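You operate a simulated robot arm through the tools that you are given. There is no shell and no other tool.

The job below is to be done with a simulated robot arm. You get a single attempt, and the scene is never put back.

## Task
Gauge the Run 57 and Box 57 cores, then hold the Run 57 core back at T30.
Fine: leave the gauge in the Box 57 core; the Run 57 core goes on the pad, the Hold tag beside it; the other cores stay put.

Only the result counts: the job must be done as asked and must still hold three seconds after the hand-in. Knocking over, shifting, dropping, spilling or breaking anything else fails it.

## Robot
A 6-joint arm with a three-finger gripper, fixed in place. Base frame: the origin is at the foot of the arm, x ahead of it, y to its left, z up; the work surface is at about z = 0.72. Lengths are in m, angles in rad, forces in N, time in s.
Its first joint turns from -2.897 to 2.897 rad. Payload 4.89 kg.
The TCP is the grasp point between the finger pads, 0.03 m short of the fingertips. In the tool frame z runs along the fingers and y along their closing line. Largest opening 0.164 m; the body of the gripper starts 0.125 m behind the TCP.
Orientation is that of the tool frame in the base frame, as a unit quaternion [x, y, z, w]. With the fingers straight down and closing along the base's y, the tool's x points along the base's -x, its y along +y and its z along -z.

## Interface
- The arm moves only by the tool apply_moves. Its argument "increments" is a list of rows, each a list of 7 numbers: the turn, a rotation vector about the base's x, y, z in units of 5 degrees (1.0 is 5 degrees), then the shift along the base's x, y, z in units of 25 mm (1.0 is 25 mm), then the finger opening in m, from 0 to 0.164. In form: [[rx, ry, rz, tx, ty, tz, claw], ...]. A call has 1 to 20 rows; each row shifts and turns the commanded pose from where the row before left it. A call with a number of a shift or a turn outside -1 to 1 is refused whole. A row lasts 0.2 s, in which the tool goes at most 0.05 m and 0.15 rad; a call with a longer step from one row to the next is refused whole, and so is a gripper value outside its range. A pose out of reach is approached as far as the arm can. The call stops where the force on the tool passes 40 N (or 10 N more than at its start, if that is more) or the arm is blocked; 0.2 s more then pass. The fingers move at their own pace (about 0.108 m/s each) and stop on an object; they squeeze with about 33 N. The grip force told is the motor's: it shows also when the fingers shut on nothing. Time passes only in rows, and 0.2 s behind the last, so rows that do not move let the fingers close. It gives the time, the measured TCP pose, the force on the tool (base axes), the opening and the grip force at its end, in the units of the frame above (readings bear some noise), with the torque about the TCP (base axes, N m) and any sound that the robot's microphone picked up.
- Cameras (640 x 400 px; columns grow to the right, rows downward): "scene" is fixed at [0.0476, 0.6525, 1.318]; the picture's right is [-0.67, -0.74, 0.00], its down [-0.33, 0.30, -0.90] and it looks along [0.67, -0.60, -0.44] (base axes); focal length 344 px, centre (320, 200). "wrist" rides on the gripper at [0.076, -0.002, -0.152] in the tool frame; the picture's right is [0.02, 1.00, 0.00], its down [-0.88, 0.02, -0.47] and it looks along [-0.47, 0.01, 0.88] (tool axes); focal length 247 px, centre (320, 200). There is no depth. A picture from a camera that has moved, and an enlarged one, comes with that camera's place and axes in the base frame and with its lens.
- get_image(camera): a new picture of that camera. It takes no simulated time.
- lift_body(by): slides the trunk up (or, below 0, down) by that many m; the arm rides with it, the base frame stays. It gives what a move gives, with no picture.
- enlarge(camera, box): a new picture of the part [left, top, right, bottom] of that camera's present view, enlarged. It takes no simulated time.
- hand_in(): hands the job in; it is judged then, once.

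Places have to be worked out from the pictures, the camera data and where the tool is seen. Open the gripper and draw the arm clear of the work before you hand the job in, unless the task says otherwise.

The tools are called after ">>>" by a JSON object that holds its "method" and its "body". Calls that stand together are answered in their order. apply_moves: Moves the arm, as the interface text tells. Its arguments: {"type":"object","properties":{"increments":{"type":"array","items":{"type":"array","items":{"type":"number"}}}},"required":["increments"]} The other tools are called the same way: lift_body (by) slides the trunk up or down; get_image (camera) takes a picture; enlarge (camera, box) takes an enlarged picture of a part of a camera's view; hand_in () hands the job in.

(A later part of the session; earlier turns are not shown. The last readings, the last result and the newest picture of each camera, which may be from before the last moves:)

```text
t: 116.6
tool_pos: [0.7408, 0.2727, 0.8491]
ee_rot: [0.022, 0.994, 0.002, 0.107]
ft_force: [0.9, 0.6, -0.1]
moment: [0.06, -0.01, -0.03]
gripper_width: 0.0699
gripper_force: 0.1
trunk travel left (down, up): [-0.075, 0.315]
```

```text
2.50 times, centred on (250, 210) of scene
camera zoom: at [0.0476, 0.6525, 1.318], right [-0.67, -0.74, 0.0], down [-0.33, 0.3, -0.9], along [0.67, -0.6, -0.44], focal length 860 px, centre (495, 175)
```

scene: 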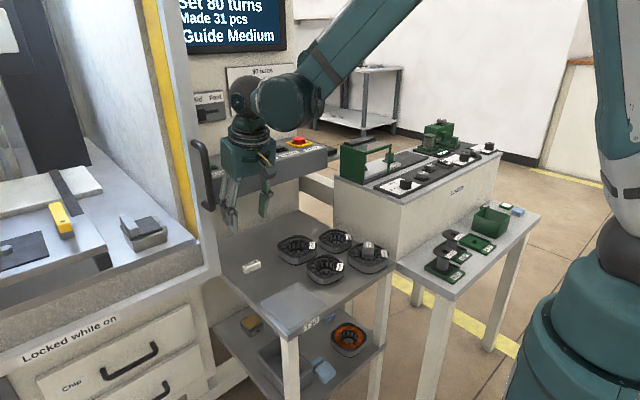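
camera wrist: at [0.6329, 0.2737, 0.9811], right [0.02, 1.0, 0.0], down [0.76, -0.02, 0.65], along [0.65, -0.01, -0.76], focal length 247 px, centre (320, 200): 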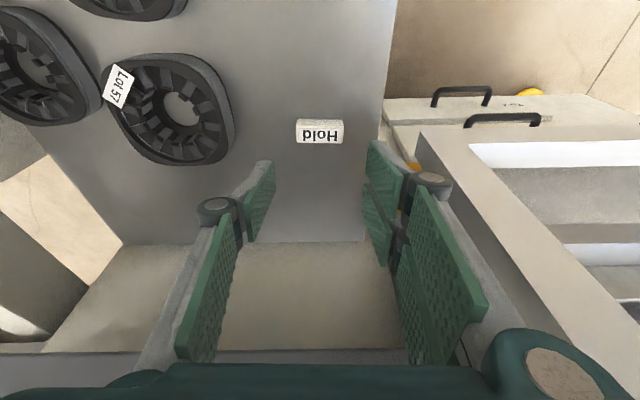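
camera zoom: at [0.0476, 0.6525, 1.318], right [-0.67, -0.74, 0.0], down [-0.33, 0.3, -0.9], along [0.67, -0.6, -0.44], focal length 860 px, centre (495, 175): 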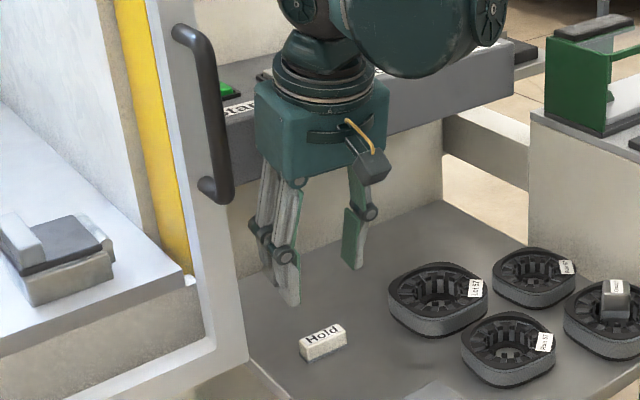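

No contact past the earlier collision height. I trim +3 mm x and continue down to TCP z ≈ 0.775.

>>> {"method": "apply_moves", "body": {"increments": [[0, 0, 0, 0.06, -0.02, -0.5, 0.07], [0, 0, 0, 0.06, 0, -0.6, 0.07], [0, 0, 0, 0, 0, -0.6, 0.07], [0, 0, 0, 0, 0, -0.6, 0.07], [0, 0, 0, 0, 0, -0.6, 0.07], [0, 0, 0, 0, 0, 0, 0.07]]}}

>>> {"method": "enlarge", "body": {"camera": "wrist", "box": [220, 90, 420, 270]}}

>>> {"method": "enlarge", "body": {"camera": "scene", "box": [210, 210, 290, 290]}}

```text
t: 118.0
tool_pos: [0.7446, 0.272, 0.7762]
ee_rot: [0.022, 0.994, 0.002, 0.106]
ft_force: [0.1, -0.4, 0.9]
moment: [0.04, -0.01, -0.01]
gripper_width: 0.0703
gripper_force: 0.0
trunk travel left (down, up): [-0.075, 0.315]
```

```text
2.22 times, centred on (320, 180) of wrist
camera zoom: at [0.6364, 0.2732, 0.9081], right [0.02, 1.0, 0.0], down [0.76, -0.02, 0.65], along [0.65, -0.01, -0.76], focal length 549 px, centre (320, 244)
```

zoom: 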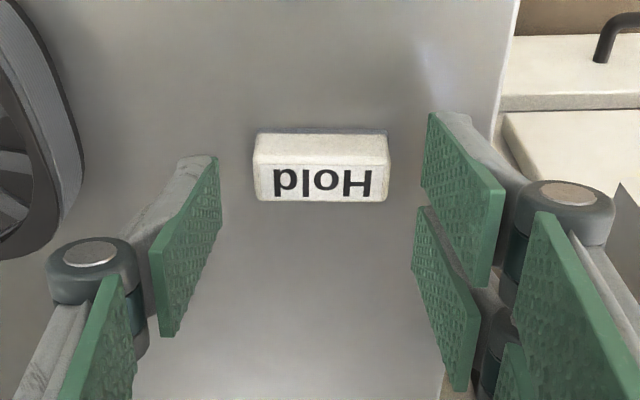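

```text
5.00 times, centred on (250, 250) of scene
camera zoom: at [0.0476, 0.6525, 1.318], right [-0.67, -0.74, 0.0], down [-0.33, 0.3, -0.9], along [0.67, -0.6, -0.44], focal length 1720 px, centre (670, -50)
```

zoom: 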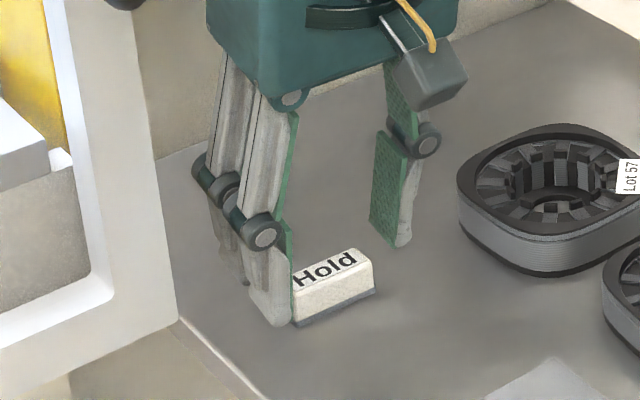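

The tag is between the fingers. I lower the last ~16 mm in small steps, checking for table contact.

>>> {"method": "apply_moves", "body": {"increments": [[0, 0, 0, 0, 0, -0.12, 0.07], [0, 0, 0, 0, 0, -0.12, 0.07]]}}

>>> {"method": "apply_moves", "body": {"increments": [[0, 0, 0, 0, 0, -0.12, 0.07], [0, 0, 0, 0, 0, -0.1, 0.07]]}}

>>> {"method": "apply_moves", "body": {"increments": [[0, 0, 0, 0, 0, -0.1, 0.07], [0, 0, 0, 0, 0, -0.06, 0.07]]}}

>>> {"method": "enlarge", "body": {"camera": "wrist", "box": [220, 90, 420, 270]}}

>>> {"method": "enlarge", "body": {"camera": "scene", "box": [225, 230, 285, 290]}}

```text
t: 118.6
tool_pos: [0.7452, 0.2713, 0.7698]
ee_rot: [0.023, 0.994, 0.002, 0.106]
ft_force: [-0.8, -0.6, 0.2]
moment: [0.01, -0.03, -0.02]
gripper_width: 0.0699
gripper_force: 0.1
trunk travel left (down, up): [-0.075, 0.315]
```

```text
t: 119.2
tool_pos: [0.7445, 0.2711, 0.7655]
ee_rot: [0.022, 0.994, 0.002, 0.107]
ft_force: [-0.7, 0.5, -0.1]
moment: [-0.02, -0.04, 0.0]
gripper_width: 0.0702
gripper_force: 0.1
trunk travel left (down, up): [-0.075, 0.315]
```

```text
t: 119.8
tool_pos: [0.7458, 0.2719, 0.7611]
ee_rot: [0.022, 0.994, 0.003, 0.106]
ft_force: [-0.6, -0.7, 0.6]
moment: [0.0, -0.02, 0.02]
gripper_width: 0.07
gripper_force: 0.0
trunk travel left (down, up): [-0.075, 0.315]
```

```text
2.22 times, centred on (320, 180) of wrist
camera zoom: at [0.6373, 0.273, 0.893], right [0.02, 1.0, 0.0], down [0.76, -0.02, 0.65], along [0.65, -0.01, -0.76], focal length 549 px, centre (320, 244)
```

zoom: 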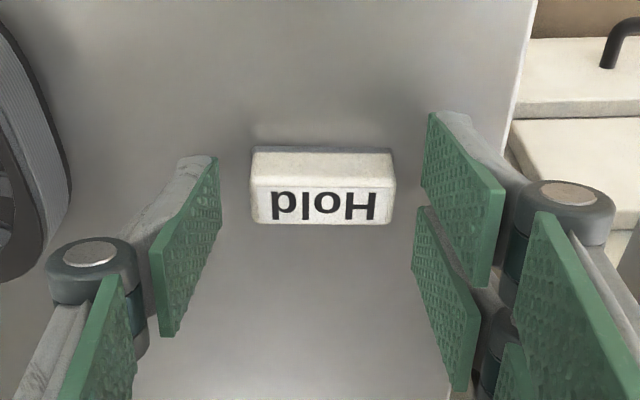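

```text
6.67 times, centred on (255, 260) of scene
camera zoom: at [0.0476, 0.6525, 1.318], right [-0.67, -0.74, 0.0], down [-0.33, 0.3, -0.9], along [0.67, -0.6, -0.44], focal length 2294 px, centre (753, -200)
```

zoom: 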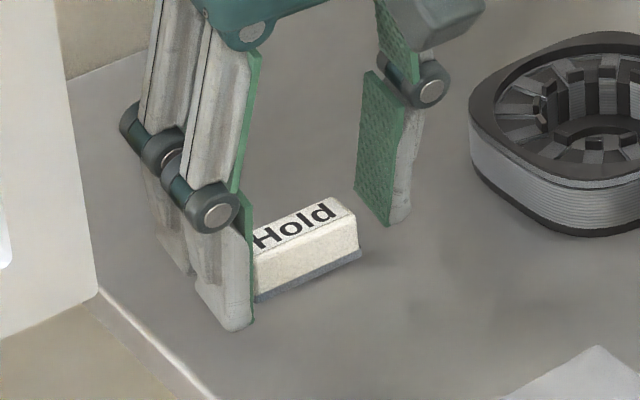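

The fingers straddle the tag at the right height with no table contact. I close on it.

>>> {"method": "apply_moves", "body": {"increments": [[0, 0, 0, 0, 0, 0, 0.06], [0, 0, 0, 0, 0, 0, 0.0], [0, 0, 0, 0, 0, 0, 0.0], [0, 0, 0, 0, 0, 0, 0.0]]}}

>>> {"method": "enlarge", "body": {"camera": "wrist", "box": [220, 90, 420, 270]}}

>>> {"method": "enlarge", "body": {"camera": "scene", "box": [225, 230, 285, 290]}}

```text
t: 120.8
tool_pos: [0.7456, 0.2723, 0.761]
ee_rot: [0.022, 0.994, 0.003, 0.106]
ft_force: [0.0, -0.1, 0.1]
moment: [0.02, 0.06, 0.03]
gripper_width: 0.0487
gripper_force: 33.3
trunk travel left (down, up): [-0.075, 0.315]
```

```text
2.22 times, centred on (320, 180) of wrist
camera zoom: at [0.6373, 0.2729, 0.893], right [0.02, 1.0, 0.0], down [0.76, -0.02, 0.65], along [0.65, -0.01, -0.76], focal length 549 px, centre (320, 244)
```

zoom: 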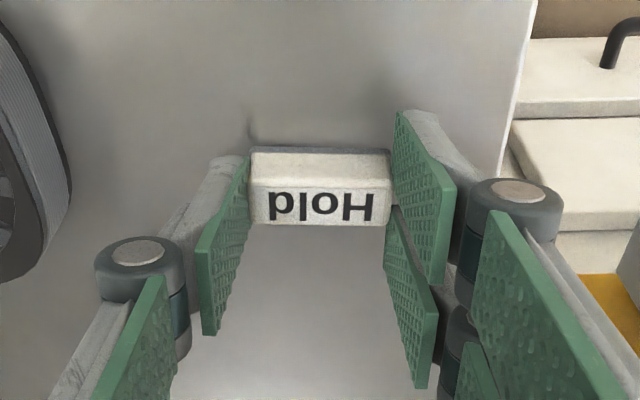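

```text
6.67 times, centred on (255, 260) of scene
camera zoom: at [0.0476, 0.6525, 1.318], right [-0.67, -0.74, 0.0], down [-0.33, 0.3, -0.9], along [0.67, -0.6, -0.44], focal length 2294 px, centre (753, -200)
```

zoom: 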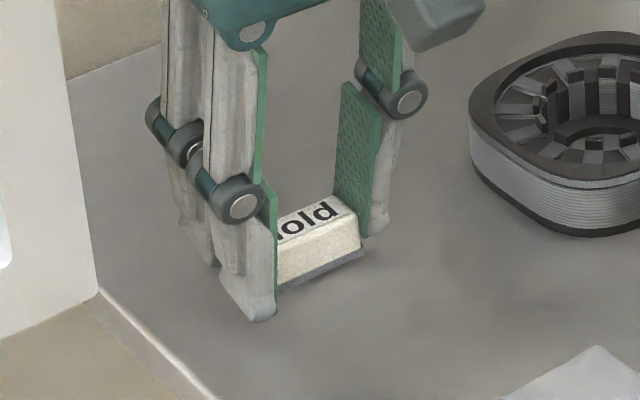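

Tag gripped (49 mm, 33 N). I lift it 60 mm straight up, then carry it back toward the pad, squaring the yaw on the way and keeping the same tilt so it stays level.

>>> {"method": "apply_moves", "body": {"increments": [[0, 0, 0, 0, 0, 0.4, 0.0], [0, 0, 0, 0, 0, 0.8, 0.0], [0, 0, 0, -0.2, 0, 0.8, 0.0], [0, 0, 0, -0.4, 0, 0.4, 0.0], [0, 0, 0.1, -0.916, -0.028, 0, 0.0], [0, 0, 0.1, -0.916, -0.028, 0, 0.0], [0, 0, 0.1, -0.916, -0.028, 0, 0.0], [0, 0, 0.1, -0.916, -0.028, 0, 0.0], [0, 0, 0.12, -0.916, -0.028, 0, 0.0], [0, 0, 0, 0, 0, 0, 0.0]]}}

>>> {"method": "get_image", "body": {"camera": "wrist"}}

>>> {"method": "enlarge", "body": {"camera": "scene", "box": [240, 210, 400, 330]}}

```text
t: 123.0
tool_pos: [0.6139, 0.2677, 0.8185]
ee_rot: [0.0, 0.994, 0.004, 0.106]
ft_force: [0.4, -0.5, -1.1]
moment: [0.02, 0.05, -0.01]
gripper_width: 0.0489
gripper_force: 32.8
trunk travel left (down, up): [-0.075, 0.315]
```

```text
taken
camera wrist: at [0.5064, 0.2642, 0.952], right [-0.02, 1.0, 0.0], down [0.76, 0.01, 0.65], along [0.65, 0.02, -0.76], focal length 247 px, centre (320, 200)
```

wrist: 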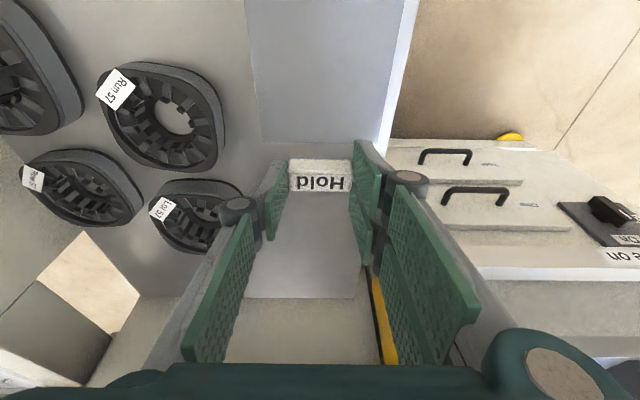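

```text
3.33 times, centred on (320, 270) of scene
camera zoom: at [0.0476, 0.6525, 1.318], right [-0.67, -0.74, 0.0], down [-0.33, 0.3, -0.9], along [0.67, -0.6, -0.44], focal length 1147 px, centre (320, -33)
```

zoom: 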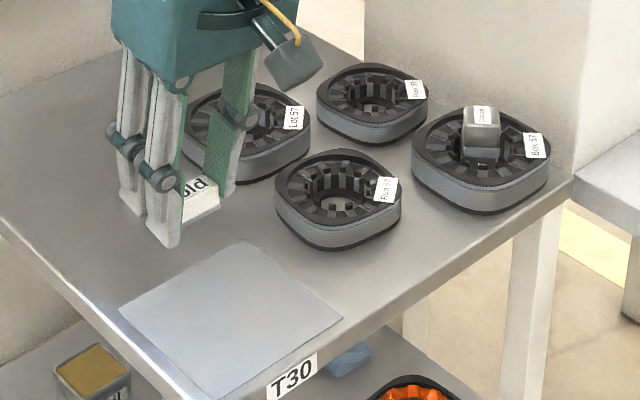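

The tag is level and over the pad's far edge. I lower it 55 mm, then go in 1 mm steps to contact.

>>> {"method": "apply_moves", "body": {"increments": [[0, 0, 0, 0.02, 0, -0.5, 0.0], [0, 0, 0, 0.02, 0, -0.6, 0.0], [0, 0, 0, 0, 0, -0.6, 0.0], [0, 0, 0, 0, 0, -0.5, 0.0], [0, 0, 0, 0, 0, 0, 0.0]]}}

>>> {"method": "apply_moves", "body": {"increments": [[0, 0, 0, 0, 0, -0.04, 0.0], [0, 0, 0, 0, 0, -0.04, 0.0]]}}

>>> {"method": "apply_moves", "body": {"increments": [[0, 0, 0, 0, 0, -0.04, 0.0]]}}

>>> {"method": "enlarge", "body": {"camera": "scene", "box": [260, 240, 340, 310]}}

>>> {"method": "enlarge", "body": {"camera": "wrist", "box": [220, 90, 420, 270]}}

```text
t: 124.2
tool_pos: [0.6151, 0.2685, 0.7646]
ee_rot: [-0.001, 0.994, 0.004, 0.106]
ft_force: [0.1, -0.4, 0.8]
moment: [-0.04, 0.0, -0.01]
gripper_width: 0.0489
gripper_force: 33.2
trunk travel left (down, up): [-0.075, 0.315]
```

```text
t: 124.8
tool_pos: [0.6161, 0.2686, 0.7633]
ee_rot: [0.0, 0.994, 0.005, 0.106]
ft_force: [0.3, 0.9, 0.7]
moment: [0.0, -0.01, 0.02]
gripper_width: 0.0485
gripper_force: 33.0
trunk travel left (down, up): [-0.075, 0.315]
```

```text
t: 125.2
tool_pos: [0.6166, 0.268, 0.7623]
ee_rot: [0.0, 0.994, 0.004, 0.106]
ft_force: [-0.7, -0.4, -0.5]
moment: [0.02, -0.02, 0.01]
gripper_width: 0.0488
gripper_force: 33.0
trunk travel left (down, up): [-0.075, 0.315]
```

```text
5.71 times, centred on (300, 275) of scene
camera zoom: at [0.0476, 0.6525, 1.318], right [-0.67, -0.74, 0.0], down [-0.33, 0.3, -0.9], along [0.67, -0.6, -0.44], focal length 1966 px, centre (434, -229)
```

zoom: 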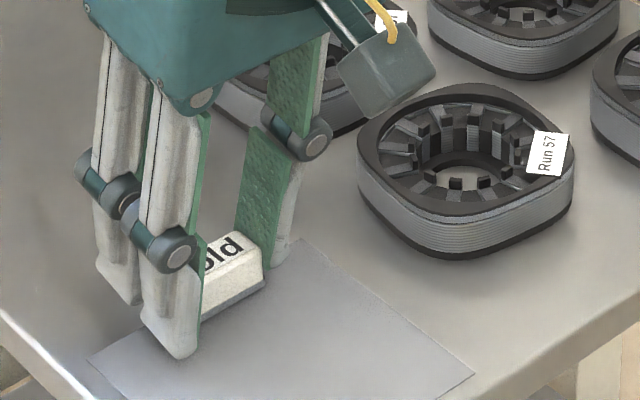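

```text
2.22 times, centred on (320, 180) of wrist
camera zoom: at [0.5087, 0.2647, 0.8947], right [-0.02, 1.0, 0.0], down [0.76, 0.01, 0.65], along [0.65, 0.02, -0.76], focal length 549 px, centre (320, 244)
```

zoom: 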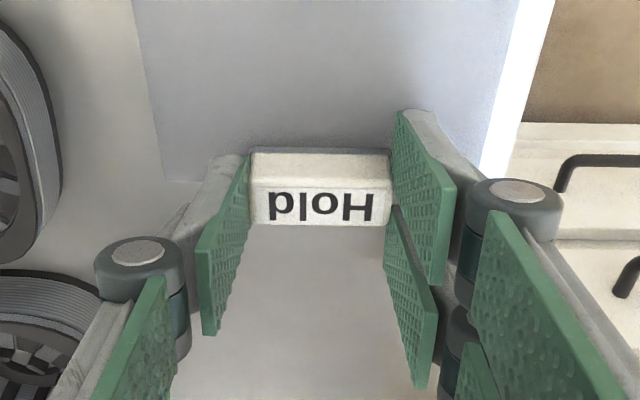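

Still about 1.5 mm above the surface by comparison with the pick height. Two more small steps.

>>> {"method": "apply_moves", "body": {"increments": [[0, 0, 0, 0, 0, -0.04, 0.0]]}}

>>> {"method": "apply_moves", "body": {"increments": [[0, 0, 0, 0, 0, -0.02, 0.0]]}}

>>> {"method": "apply_moves", "body": {"increments": [[0, 0, 0, 0, 0, -0.02, 0.0]]}}

```text
t: 125.6
tool_pos: [0.6166, 0.2679, 0.7617]
ee_rot: [0.0, 0.994, 0.005, 0.106]
ft_force: [-0.5, 0.9, -0.2]
moment: [0.03, -0.01, -0.02]
gripper_width: 0.0489
gripper_force: 33.1
trunk travel left (down, up): [-0.075, 0.315]
```

```text
t: 126.0
tool_pos: [0.6151, 0.2693, 0.7609]
ee_rot: [-0.001, 0.994, 0.005, 0.106]
ft_force: [0.0, 0.0, -0.3]
moment: [-0.03, 0.0, 0.0]
gripper_width: 0.0487
gripper_force: 33.3
trunk travel left (down, up): [-0.075, 0.315]
```

```text
t: 126.4
tool_pos: [0.6161, 0.2685, 0.7604]
ee_rot: [-0.001, 0.994, 0.004, 0.106]
ft_force: [-0.5, 0.6, -0.4]
moment: [-0.02, -0.01, -0.02]
gripper_width: 0.0488
gripper_force: 33.1
trunk travel left (down, up): [-0.075, 0.315]
```

>>> {"method": "apply_moves", "body": {"increments": [[0, 0, 0, 0, 0, -0.02, 0.0]]}}

>>> {"method": "apply_moves", "body": {"increments": [[0, 0, 0, 0, 0, -0.02, 0.0]]}}

```text
t: 126.8
tool_pos: [0.6164, 0.2676, 0.761]
ee_rot: [0.0, 0.994, 0.004, 0.106]
ft_force: [0.3, 1.1, 3.6]
moment: [0.02, -0.04, 0.0]
gripper_width: 0.0487
gripper_force: 33.5
trunk travel left (down, up): [-0.075, 0.315]
```

```text
t: 127.2
tool_pos: [0.6159, 0.2694, 0.7605]
ee_rot: [0.0, 0.994, 0.004, 0.107]
ft_force: [1.3, 0.5, 8.5]
moment: [-0.02, -0.07, -0.01]
gripper_width: 0.0489
gripper_force: 32.6
trunk travel left (down, up): [-0.075, 0.315]
```

The tag touches the pad (8 N). I open to 70 mm and rise straight up.

>>> {"method": "apply_moves", "body": {"increments": [[0, 0, 0, 0, 0, 0.01, 0.0], [0, 0, 0, 0, 0, 0, 0.07], [0, 0, 0, 0, 0, 0, 0.07], [0, 0, 0, 0, 0, 0.3, 0.07], [0, 0, 0, 0, 0, 0.7, 0.07], [0, 0, 0, 0, 0, 0.9, 0.07], [0, 0, 0, 0, 0, 0.9, 0.07], [0, 0, 0, 0, 0, 0, 0.07]]}}

>>> {"method": "get_image", "body": {"camera": "wrist"}}

>>> {"method": "enlarge", "body": {"camera": "scene", "box": [260, 240, 340, 310]}}

```text
t: 129.0
tool_pos: [0.6148, 0.2664, 0.8296]
ee_rot: [0.001, 0.994, 0.004, 0.106]
ft_force: [0.3, 0.0, 0.8]
moment: [-0.05, 0.02, -0.01]
gripper_width: 0.0703
gripper_force: 0.1
trunk travel left (down, up): [-0.075, 0.315]
```

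```text
taken
camera wrist: at [0.5076, 0.2629, 0.9615], right [-0.02, 1.0, 0.0], down [0.76, 0.01, 0.65], along [0.65, 0.02, -0.76], focal length 247 px, centre (320, 200)
```

wrist: 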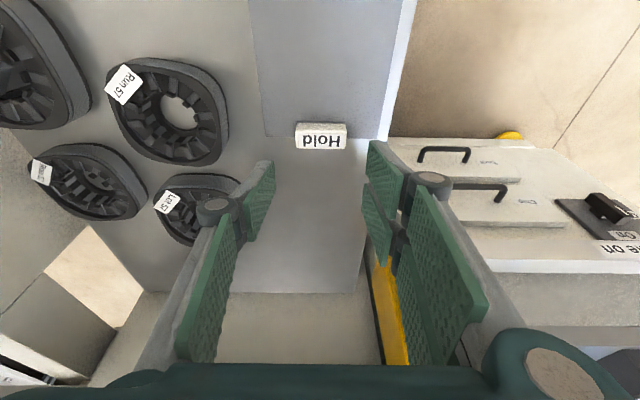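

```text
5.71 times, centred on (300, 275) of scene
camera zoom: at [0.0476, 0.6525, 1.318], right [-0.67, -0.74, 0.0], down [-0.33, 0.3, -0.9], along [0.67, -0.6, -0.44], focal length 1966 px, centre (434, -229)
```

zoom: 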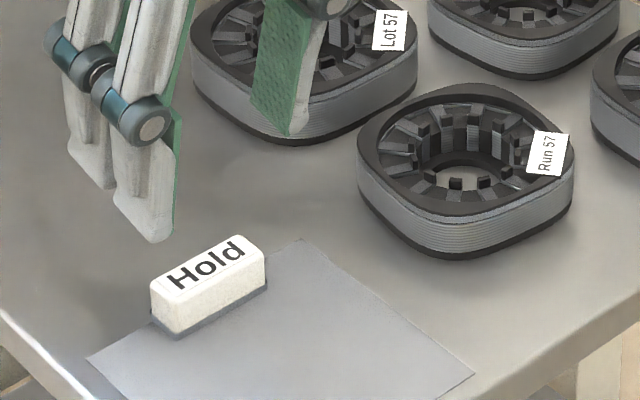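

The tag stands upright along the pad's far edge. Now I un-tilt the gripper and move over Run 57 to look at its position and yaw.

>>> {"method": "apply_moves", "body": {"increments": [[0, 0.8, 0, 0, 0, 0.6, 0.1], [0, 0.8, 0, 0, 0, 0.6, 0.12], [0, 0.8, 0, 0, 0, 0.4, 0.12], [0, 0, -0.3, -0.25, -0.9, 0, 0.12], [0, 0, -0.3, -0.25, -0.9, 0, 0.12], [0, 0, -0.3, -0.25, -0.9, 0, 0.12], [0, 0, -0.3, -0.25, -0.9, 0, 0.12], [0, 0, -0.2, -0.25, -0.9, 0, 0.12], [0, 0, 0, -0.25, -0.9, 0, 0.12], [0, 0, 0, 0, 0, 0, 0.12]]}}

>>> {"method": "get_image", "body": {"camera": "wrist"}}

>>> {"method": "enlarge", "body": {"camera": "scene", "box": [240, 210, 400, 330]}}

```text
t: 131.2
tool_pos: [0.5795, 0.1334, 0.8696]
ee_rot: [0.062, 0.998, 0.004, 0.002]
ft_force: [0.6, 0.4, -0.3]
moment: [-0.06, -0.02, -0.01]
gripper_width: 0.1201
gripper_force: 0.1
trunk travel left (down, up): [-0.075, 0.315]
```

```text
taken
camera wrist: at [0.5014, 0.1388, 1.0203], right [0.1, 0.99, 0.01], down [0.87, -0.09, 0.48], along [0.47, -0.04, -0.88], focal length 247 px, centre (320, 200)
```

wrist: 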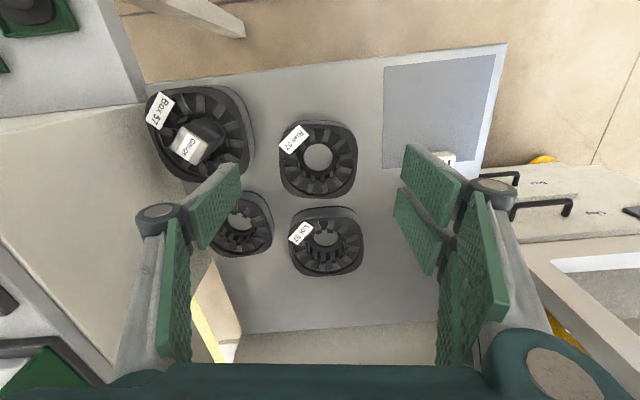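

```text
3.33 times, centred on (320, 270) of scene
camera zoom: at [0.0476, 0.6525, 1.318], right [-0.67, -0.74, 0.0], down [-0.33, 0.3, -0.9], along [0.67, -0.6, -0.44], focal length 1147 px, centre (320, -33)
```

zoom: 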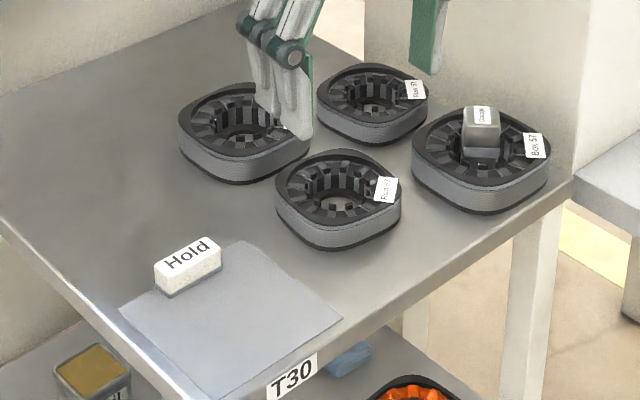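

Box still holds the gauge, and the tag stays on the pad. I remove a residual 0.5° roll and zoom in on Run 57 to get its centre and yaw.

>>> {"method": "apply_moves", "body": {"increments": [[-0.088, 0.052, 0, 0, 0, 0, 0.12], [0, 0, 0, 0, 0, 0, 0.12]]}}

>>> {"method": "enlarge", "body": {"camera": "wrist", "box": [254, 105, 382, 215]}}

>>> {"method": "enlarge", "body": {"camera": "wrist", "box": [140, 70, 400, 290]}}

```text
t: 131.8
tool_pos: [0.5786, 0.1327, 0.87]
ee_rot: [0.061, 0.998, 0.0, -0.002]
ft_force: [0.1, -0.4, 0.1]
moment: [0.01, -0.03, -0.01]
gripper_width: 0.1201
gripper_force: 0.1
trunk travel left (down, up): [-0.075, 0.315]
```

```text
3.64 times, centred on (318, 160) of wrist
camera zoom: at [0.5017, 0.1396, 1.0209], right [0.1, 0.99, 0.0], down [0.88, -0.09, 0.47], along [0.47, -0.05, -0.88], focal length 898 px, centre (327, 346)
```

zoom: 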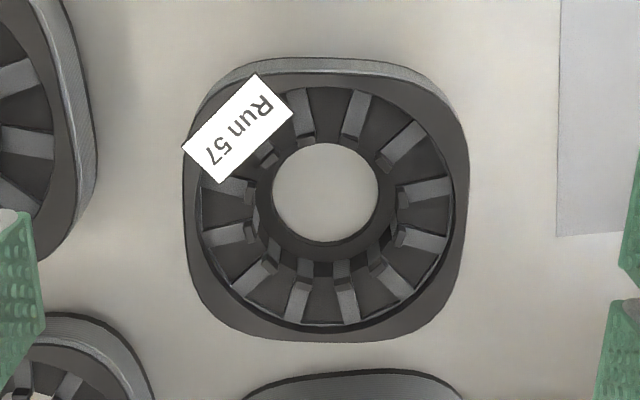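

```text
1.82 times, centred on (270, 180) of wrist
camera zoom: at [0.5017, 0.1396, 1.0209], right [0.1, 0.99, 0.0], down [0.88, -0.09, 0.47], along [0.47, -0.05, -0.88], focal length 449 px, centre (411, 236)
```

zoom: 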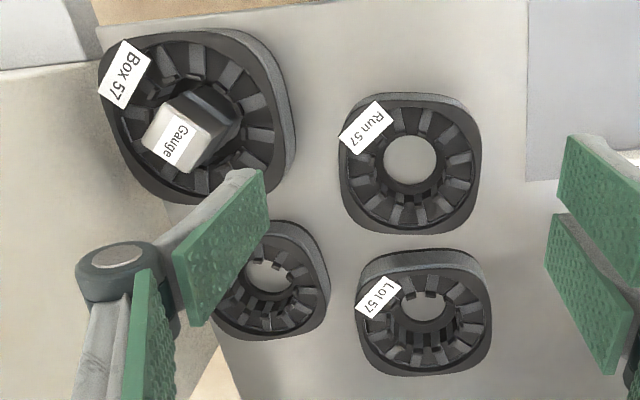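

Run 57 is at (0.6006, 0.1288), yaw about −7.7°. I move over it, match the yaw, set the opening to 108 mm (9 mm clearance each side, 11 mm to Box) and descend to z ≈ 0.80 for a check.

>>> {"method": "apply_moves", "body": {"increments": [[0, 0, -0.14, 0.45, -0.08, 0, 0.108], [0, 0, 0, 0.446, -0.076, 0, 0.108], [0, 0, 0, 0, 0, -0.8, 0.108], [0, 0, 0, 0, 0, -0.8, 0.108], [0, 0, 0, 0, 0, -0.9, 0.108], [0, 0, 0, 0, 0, 0, 0.108]]}}

>>> {"method": "get_image", "body": {"camera": "wrist"}}

>>> {"method": "enlarge", "body": {"camera": "scene", "box": [270, 190, 400, 300]}}

```text
t: 133.2
tool_pos: [0.6004, 0.1296, 0.8076]
ee_rot: [0.067, 0.998, 0.002, -0.001]
ft_force: [-1.4, 0.2, 0.6]
moment: [0.03, -0.02, 0.0]
gripper_width: 0.1078
gripper_force: 0.1
trunk travel left (down, up): [-0.075, 0.315]
```

```text
taken
camera wrist: at [0.5235, 0.137, 0.9595], right [0.11, 0.99, 0.0], down [0.88, -0.1, 0.47], along [0.47, -0.05, -0.88], focal length 247 px, centre (320, 200)
```

wrist: 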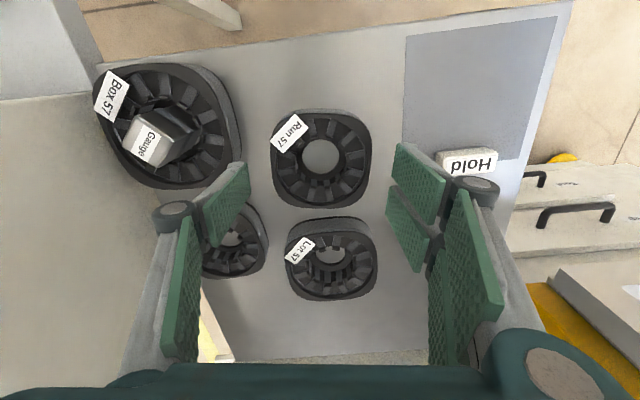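

```text
3.64 times, centred on (335, 245) of scene
camera zoom: at [0.0476, 0.6525, 1.318], right [-0.67, -0.74, 0.0], down [-0.33, 0.3, -0.9], along [0.67, -0.6, -0.44], focal length 1251 px, centre (266, 36)
```

zoom: 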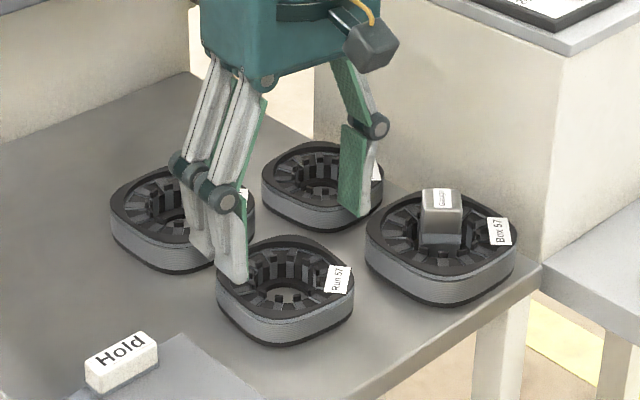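

The pads straddle Run with about 12 mm clearance each side. I descend to TCP z ≈ 0.763, check, and then the last 9 mm.

>>> {"method": "apply_moves", "body": {"increments": [[0, 0, 0, 0, 0.02, -0.6, 0.108], [0, 0, 0, 0, 0, -0.6, 0.108], [0, 0, 0, 0, 0, -0.6, 0.108], [0, 0, 0, 0, 0, 0, 0.108]]}}

>>> {"method": "apply_moves", "body": {"increments": [[0, 0, 0, 0, 0, -0.2, 0.108], [0, 0, 0, 0, 0, -0.16, 0.108], [0, 0, 0, 0, 0, 0, 0.108]]}}

>>> {"method": "get_image", "body": {"camera": "wrist"}}

>>> {"method": "enlarge", "body": {"camera": "scene", "box": [280, 210, 400, 300]}}

```text
t: 134.2
tool_pos: [0.6012, 0.1283, 0.7626]
ee_rot: [0.067, 0.998, 0.001, 0.0]
ft_force: [-0.4, 0.7, 0.3]
moment: [-0.04, 0.0, -0.03]
gripper_width: 0.108
gripper_force: 0.1
trunk travel left (down, up): [-0.075, 0.315]
```

```text
t: 135.0
tool_pos: [0.6016, 0.1291, 0.7532]
ee_rot: [0.067, 0.998, 0.001, 0.0]
ft_force: [-0.9, 0.9, 1.1]
moment: [0.0, -0.03, 0.0]
gripper_width: 0.1079
gripper_force: 0.1
trunk travel left (down, up): [-0.075, 0.315]
```

```text
taken
camera wrist: at [0.525, 0.137, 0.9055], right [0.11, 0.99, 0.0], down [0.88, -0.1, 0.47], along [0.47, -0.05, -0.88], focal length 247 px, centre (320, 200)
```

wrist: 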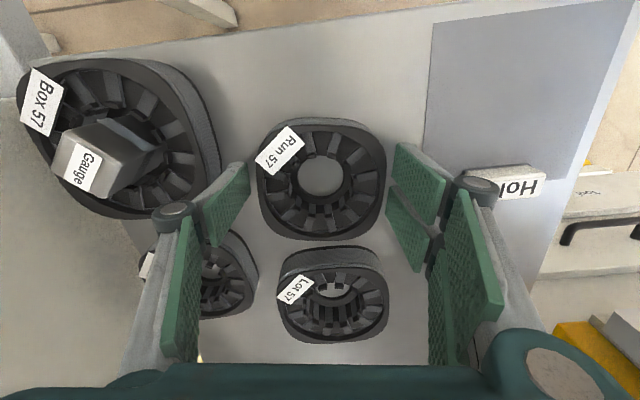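

```text
4.44 times, centred on (340, 255) of scene
camera zoom: at [0.0476, 0.6525, 1.318], right [-0.67, -0.74, 0.0], down [-0.33, 0.3, -0.9], along [0.67, -0.6, -0.44], focal length 1529 px, centre (231, -44)
```

zoom: 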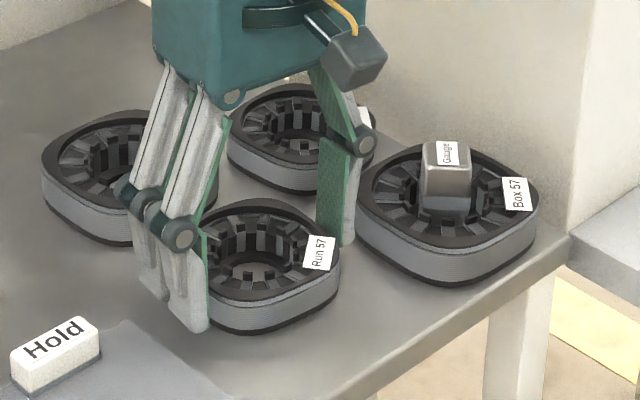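

Run 57 is between the pads, clear of Box. I close the gripper on it.

>>> {"method": "apply_moves", "body": {"increments": [[0, 0, 0, 0, 0, 0, 0.1], [0, 0, 0, 0, 0, 0, 0.08], [0, 0, 0, 0, 0, 0, 0.06], [0, 0, 0, 0, 0, 0, 0.0], [0, 0, 0, 0, 0, 0, 0.0]]}}

>>> {"method": "get_image", "body": {"camera": "wrist"}}

>>> {"method": "enlarge", "body": {"camera": "scene", "box": [280, 210, 400, 300]}}

```text
t: 136.2
tool_pos: [0.6019, 0.1295, 0.7536]
ee_rot: [0.067, 0.998, 0.001, 0.0]
ft_force: [0.9, 1.1, 0.5]
moment: [0.25, -0.05, 0.0]
gripper_width: 0.0917
gripper_force: 33.3
trunk travel left (down, up): [-0.075, 0.315]
```

```text
taken
camera wrist: at [0.525, 0.1371, 0.9055], right [0.11, 0.99, 0.0], down [0.88, -0.1, 0.47], along [0.47, -0.05, -0.88], focal length 247 px, centre (320, 200)
```

wrist: 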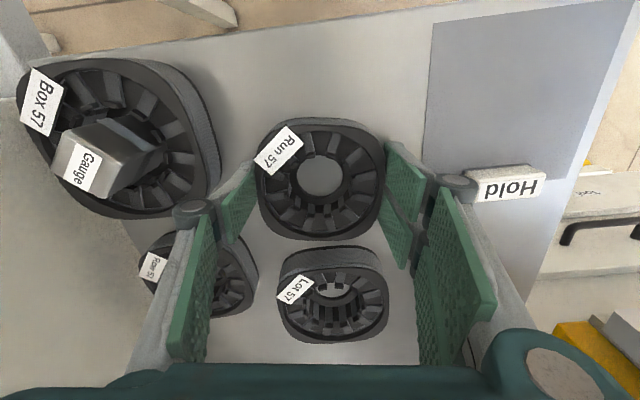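

```text
4.44 times, centred on (340, 255) of scene
camera zoom: at [0.0476, 0.6525, 1.318], right [-0.67, -0.74, 0.0], down [-0.33, 0.3, -0.9], along [0.67, -0.6, -0.44], focal length 1529 px, centre (231, -44)
```

zoom: 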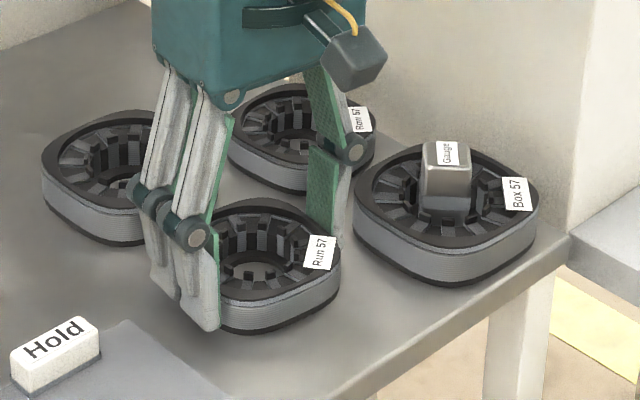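

Gripped at 92 mm with 33 N. I lift slowly 12 mm first and check it comes up level.

>>> {"method": "apply_moves", "body": {"increments": [[0, 0, 0, 0, 0, 0.12, 0.0], [0, 0, 0, 0, 0, 0.18, 0.0], [0, 0, 0, 0, 0, 0.18, 0.0], [0, 0, 0, 0, 0, 0, 0.0]]}}

>>> {"method": "enlarge", "body": {"camera": "scene", "box": [280, 210, 400, 300]}}

>>> {"method": "get_image", "body": {"camera": "wrist"}}

```text
t: 137.2
tool_pos: [0.6022, 0.129, 0.7662]
ee_rot: [0.068, 0.998, 0.001, -0.001]
ft_force: [-0.5, 0.1, -5.0]
moment: [0.03, 0.04, -0.01]
gripper_width: 0.0919
gripper_force: 32.8
trunk travel left (down, up): [-0.075, 0.315]
```

```text
4.44 times, centred on (340, 255) of scene
camera zoom: at [0.0476, 0.6525, 1.318], right [-0.67, -0.74, 0.0], down [-0.33, 0.3, -0.9], along [0.67, -0.6, -0.44], focal length 1529 px, centre (231, -44)
```

zoom: 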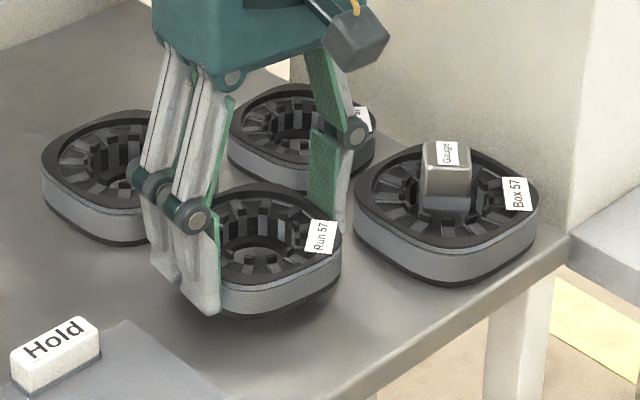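

```text
taken
camera wrist: at [0.5243, 0.1372, 0.9176], right [0.11, 0.99, 0.0], down [0.88, -0.1, 0.47], along [0.47, -0.05, -0.88], focal length 247 px, centre (320, 200)
```

wrist: 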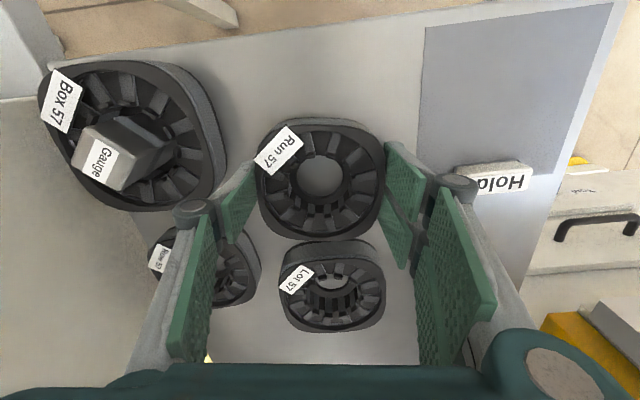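

Run 57 lifted cleanly (about 0.5 kg), level. I raise it 40 mm more, carry it over the pad while squaring it, and check its position relative to the tag.

>>> {"method": "apply_moves", "body": {"increments": [[0, 0, 0, 0, 0, 0.5, 0.0], [0, 0, 0, 0, 0, 0.6, 0.0], [0, 0, 0, 0, 0, 0.5, 0.0], [0, 0, 0.22, -0.244, 0.795, 0, 0.0], [0, 0, 0.22, -0.244, 0.795, 0, 0.0], [0, 0, 0.22, -0.244, 0.795, 0, 0.0], [0, 0, 0.22, -0.244, 0.795, 0, 0.0], [0, 0, 0.22, -0.244, 0.795, 0, 0.0], [0, 0, 0.22, -0.244, 0.795, 0, 0.0], [0, 0, 0.22, -0.244, 0.795, 0, 0.0], [0, 0, 0, 0, 0, 0, 0.0]]}}

>>> {"method": "get_image", "body": {"camera": "wrist"}}

>>> {"method": "enlarge", "body": {"camera": "scene", "box": [240, 210, 360, 330]}}

```text
t: 139.6
tool_pos: [0.5587, 0.2688, 0.8055]
ee_rot: [0.0, 1.0, 0.001, -0.001]
ft_force: [0.3, -0.6, -4.9]
moment: [0.04, 0.04, 0.03]
gripper_width: 0.0915
gripper_force: 32.8
trunk travel left (down, up): [-0.075, 0.315]
```

```text
taken
camera wrist: at [0.4817, 0.2665, 0.9574], right [-0.02, 1.0, 0.0], down [0.88, 0.02, 0.47], along [0.47, 0.01, -0.88], focal length 247 px, centre (320, 200)
```

wrist: 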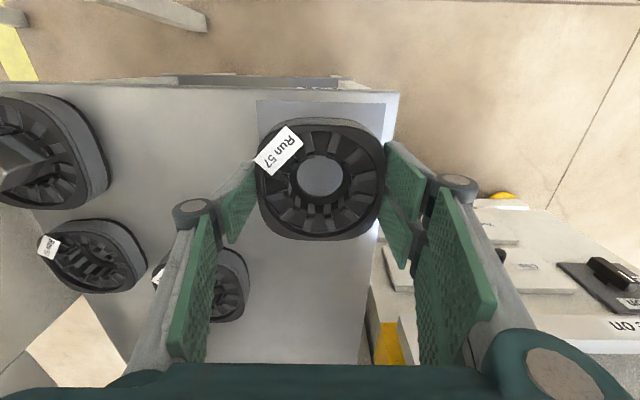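

```text
3.33 times, centred on (300, 270) of scene
camera zoom: at [0.0476, 0.6525, 1.318], right [-0.67, -0.74, 0.0], down [-0.33, 0.3, -0.9], along [0.67, -0.6, -0.44], focal length 1147 px, centre (387, -33)
```

zoom: 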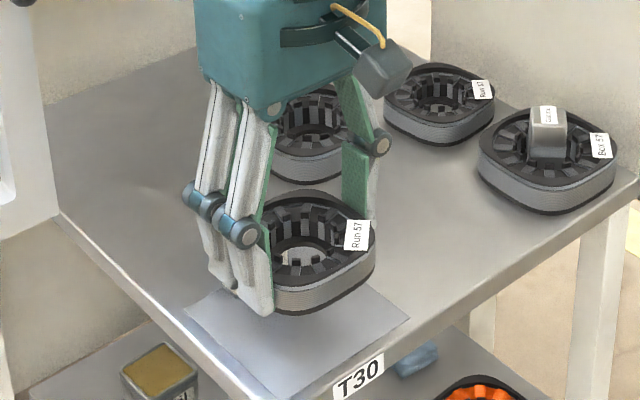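

The core hangs over the pad with the tag hidden just behind it. I zoom in to measure where the core's centre is relative to the tool.

>>> {"method": "enlarge", "body": {"camera": "wrist", "box": [250, 95, 390, 250]}}

>>> {"method": "enlarge", "body": {"camera": "scene", "box": [270, 250, 350, 320]}}

```text
2.58 times, centred on (320, 172) of wrist
camera zoom: at [0.4817, 0.2665, 0.9574], right [-0.02, 1.0, 0.0], down [0.88, 0.02, 0.47], along [0.47, 0.01, -0.88], focal length 637 px, centre (320, 271)
```

zoom: 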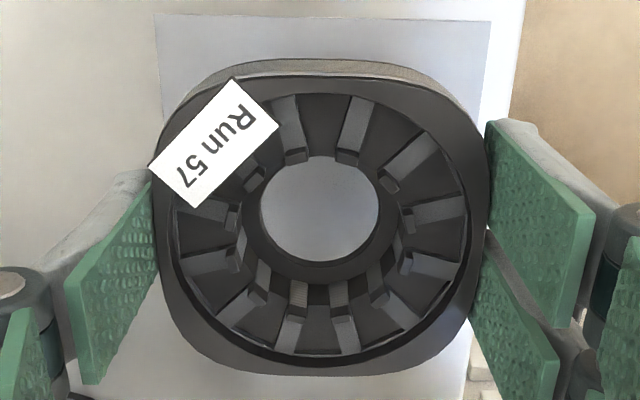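

```text
5.71 times, centred on (310, 285) of scene
camera zoom: at [0.0476, 0.6525, 1.318], right [-0.67, -0.74, 0.0], down [-0.33, 0.3, -0.9], along [0.67, -0.6, -0.44], focal length 1966 px, centre (377, -286)
```

zoom: 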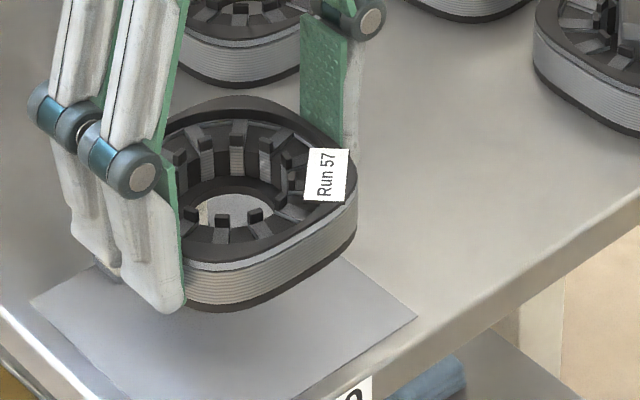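

Core centre is at (0.558, 0.268), which leaves about 5 mm to the tag and keeps it fully on the pad. I lower 45 mm, then in small steps to contact.

>>> {"method": "apply_moves", "body": {"increments": [[0, 0, 0, 0, 0, -0.5, 0.0], [0, 0, 0, 0, 0, -0.5, 0.0], [0, 0, 0, 0, 0, -0.5, 0.0], [0, 0, 0, 0, 0, -0.3, 0.0], [0, 0, 0, 0, 0, 0, 0.0]]}}

>>> {"method": "enlarge", "body": {"camera": "scene", "box": [260, 245, 350, 325]}}

>>> {"method": "get_image", "body": {"camera": "wrist"}}

```text
t: 140.8
tool_pos: [0.5603, 0.2698, 0.7616]
ee_rot: [0.0, 1.0, 0.002, -0.001]
ft_force: [0.7, -0.4, -5.0]
moment: [0.0, -0.01, -0.03]
gripper_width: 0.0915
gripper_force: 33.1
trunk travel left (down, up): [-0.075, 0.315]
```

```text
5.00 times, centred on (305, 285) of scene
camera zoom: at [0.0476, 0.6525, 1.318], right [-0.67, -0.74, 0.0], down [-0.33, 0.3, -0.9], along [0.67, -0.6, -0.44], focal length 1720 px, centre (395, -225)
```

zoom: 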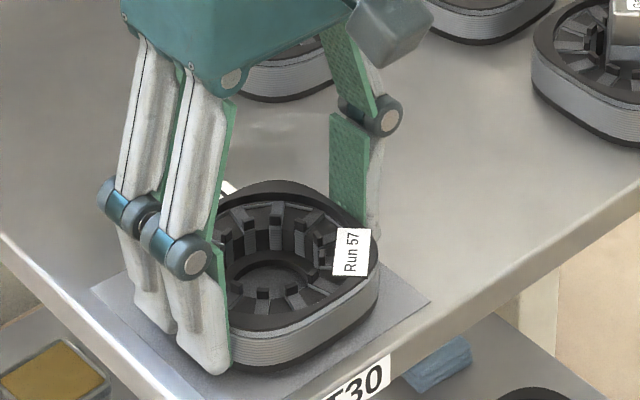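

```text
taken
camera wrist: at [0.4817, 0.2663, 0.913], right [-0.02, 1.0, 0.0], down [0.88, 0.02, 0.47], along [0.47, 0.01, -0.88], focal length 247 px, centre (320, 200)
```

wrist: 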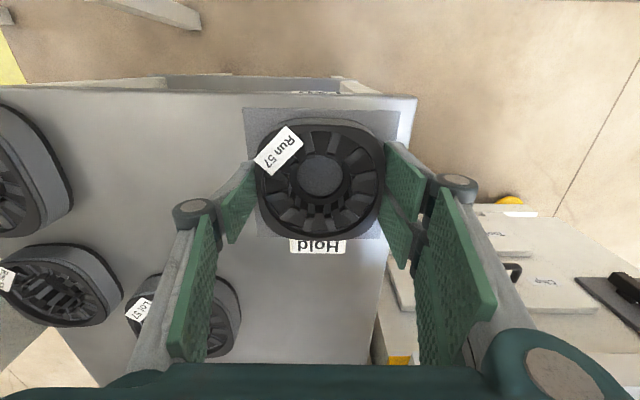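

The tag is visible just behind the core with a gap. I go down the last ~7 mm in small steps.

>>> {"method": "apply_moves", "body": {"increments": [[0, 0, 0, 0, 0, -0.1, 0.0], [0, 0, 0, 0, 0, -0.1, 0.0]]}}

>>> {"method": "apply_moves", "body": {"increments": [[0, 0, 0, 0, 0, -0.04, 0.0]]}}

>>> {"method": "apply_moves", "body": {"increments": [[0, 0, 0, 0, 0, -0.04, 0.0]]}}

>>> {"method": "apply_moves", "body": {"increments": [[0, 0, 0, 0, 0, -0.03, 0.0]]}}

```text
t: 141.4
tool_pos: [0.56, 0.27, 0.7549]
ee_rot: [0.0, 1.0, 0.001, -0.001]
ft_force: [1.0, 0.5, -5.0]
moment: [0.02, -0.02, 0.0]
gripper_width: 0.0915
gripper_force: 32.9
trunk travel left (down, up): [-0.075, 0.315]
```

```text
t: 141.8
tool_pos: [0.5579, 0.2696, 0.7538]
ee_rot: [0.0, 1.0, 0.002, -0.001]
ft_force: [-0.5, 0.4, -4.8]
moment: [-0.02, -0.02, 0.0]
gripper_width: 0.0916
gripper_force: 32.8
trunk travel left (down, up): [-0.075, 0.315]
```

```text
t: 142.2
tool_pos: [0.5588, 0.2696, 0.7529]
ee_rot: [0.0, 1.0, 0.0, 0.0]
ft_force: [2.0, 0.2, 16.4]
moment: [0.08, 0.58, -0.01]
gripper_width: 0.0917
gripper_force: 32.7
trunk travel left (down, up): [-0.075, 0.315]
```

```text
t: 142.6
tool_pos: [0.5583, 0.2686, 0.7535]
ee_rot: [0.0, 1.0, 0.002, 0.001]
ft_force: [2.7, 1.5, 27.0]
moment: [0.06, -0.12, 0.03]
gripper_width: 0.0917
gripper_force: 32.9
trunk travel left (down, up): [-0.075, 0.315]
```

The core rests on the pad. I relieve the load a little, open to 110 mm and rise straight up.

>>> {"method": "apply_moves", "body": {"increments": [[0, 0, 0, 0, 0, 0.03, 0.0], [0, 0, 0, 0, 0, 0, 0.11], [0, 0, 0, 0, 0, 0, 0.11], [0, 0, 0, 0, 0, 0.3, 0.11], [0, 0, 0, 0, 0, 0.6, 0.11], [0, 0, 0, 0, 0, 0.9, 0.11], [0, 0, 0, 0, 0, 0.9, 0.11], [0, 0, 0, 0, 0, 0.9, 0.11], [0, 0, 0, 0, 0, 0, 0.11]]}}

>>> {"method": "get_image", "body": {"camera": "wrist"}}

>>> {"method": "enlarge", "body": {"camera": "scene", "box": [240, 210, 400, 330]}}

```text
t: 144.6
tool_pos: [0.5577, 0.2692, 0.8471]
ee_rot: [0.0, 1.0, 0.0, -0.001]
ft_force: [0.0, -0.7, 0.6]
moment: [-0.01, 0.01, -0.03]
gripper_width: 0.11
gripper_force: 0.2
trunk travel left (down, up): [-0.075, 0.315]
```

```text
taken
camera wrist: at [0.4803, 0.267, 0.9971], right [-0.02, 1.0, 0.0], down [0.88, 0.02, 0.47], along [0.47, 0.01, -0.88], focal length 247 px, centre (320, 200)
```

wrist: 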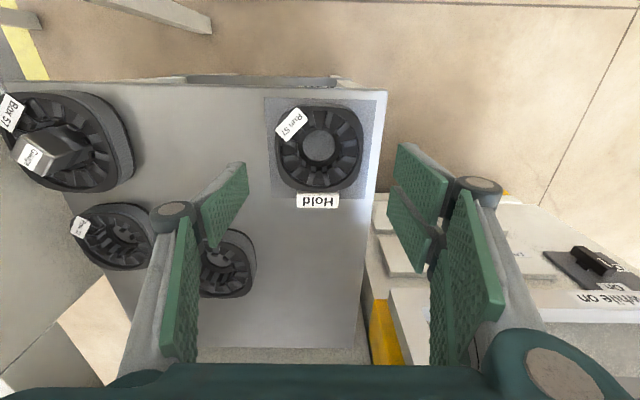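

```text
3.33 times, centred on (320, 270) of scene
camera zoom: at [0.0476, 0.6525, 1.318], right [-0.67, -0.74, 0.0], down [-0.33, 0.3, -0.9], along [0.67, -0.6, -0.44], focal length 1147 px, centre (320, -33)
```

zoom: 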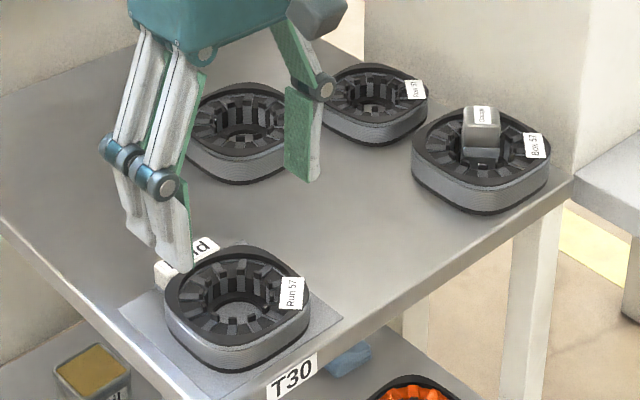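

Run 57 is on the pad with the Hold tag beside it. I draw the arm up and back clear of the work and then verify everything.

>>> {"method": "apply_moves", "body": {"increments": [[0, 0, 0, 0, 0, 0.9, 0.11], [0, 0, 0, 0, 0, 0.9, 0.13], [0, 0, 0, 0, 0, 0.9, 0.164], [0, 0, 0, -0.6, -0.6, 0.9, 0.164], [0, 0, 0, -0.6, -0.6, 0.6, 0.164], [0, 0, 0, -0.6, -0.6, 0.4, 0.164], [0, 0, 0, -0.6, -0.6, 0, 0.164], [0, 0, 0, 0, 0, 0, 0.164]]}}

>>> {"method": "get_image", "body": {"camera": "wrist"}}

>>> {"method": "enlarge", "body": {"camera": "scene", "box": [230, 210, 410, 330]}}

>>> {"method": "enlarge", "body": {"camera": "scene", "box": [255, 255, 335, 315]}}

>>> {"method": "enlarge", "body": {"camera": "scene", "box": [340, 230, 400, 275]}}

```text
t: 146.4
tool_pos: [0.4976, 0.2097, 0.9601]
ee_rot: [0.0, 1.0, 0.001, 0.0]
ft_force: [0.2, -0.6, 0.7]
moment: [-0.02, 0.0, -0.01]
gripper_width: 0.1642
gripper_force: 0.1
trunk travel left (down, up): [-0.075, 0.315]
```

```text
taken
camera wrist: at [0.4206, 0.207, 1.1116], right [-0.02, 1.0, 0.0], down [0.88, 0.02, 0.47], along [0.47, 0.01, -0.88], focal length 247 px, centre (320, 200)
```

wrist: 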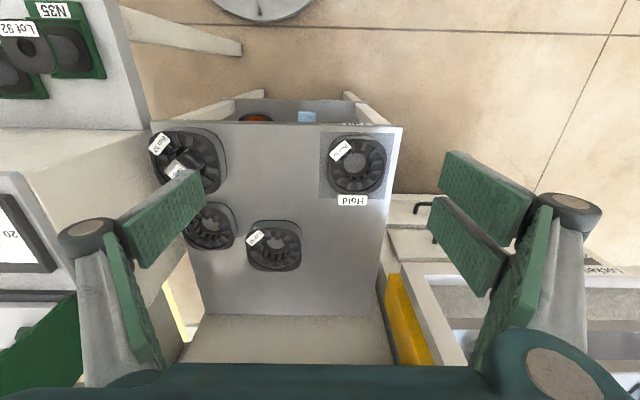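

```text
3.33 times, centred on (320, 270) of scene
camera zoom: at [0.0476, 0.6525, 1.318], right [-0.67, -0.74, 0.0], down [-0.33, 0.3, -0.9], along [0.67, -0.6, -0.44], focal length 1147 px, centre (320, -33)
```

zoom: 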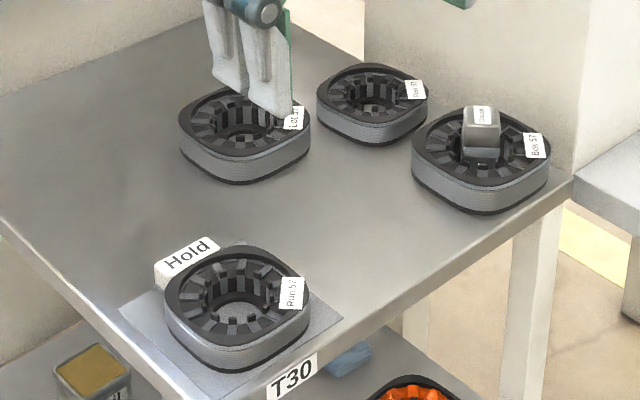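

```text
6.67 times, centred on (295, 285) of scene
camera zoom: at [0.0476, 0.6525, 1.318], right [-0.67, -0.74, 0.0], down [-0.33, 0.3, -0.9], along [0.67, -0.6, -0.44], focal length 2294 px, centre (487, -367)
```

zoom: 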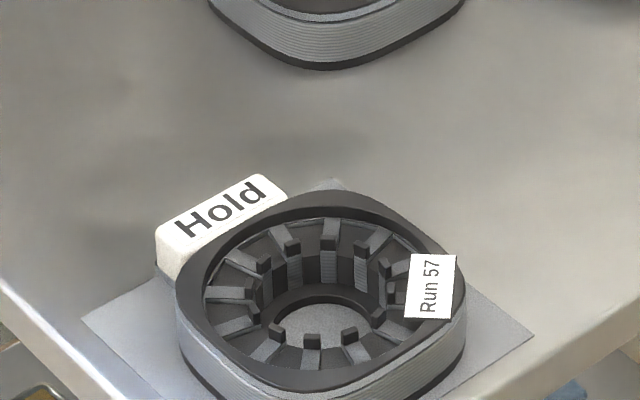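

```text
8.89 times, centred on (370, 252) of scene
camera zoom: at [0.0476, 0.6525, 1.318], right [-0.67, -0.74, 0.0], down [-0.33, 0.3, -0.9], along [0.67, -0.6, -0.44], focal length 3058 px, centre (-124, -267)
```

zoom: 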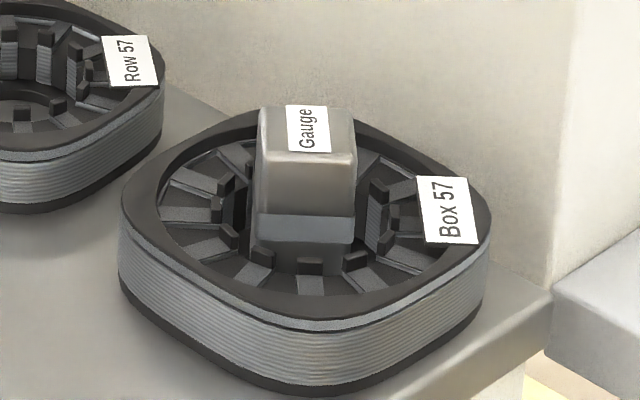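

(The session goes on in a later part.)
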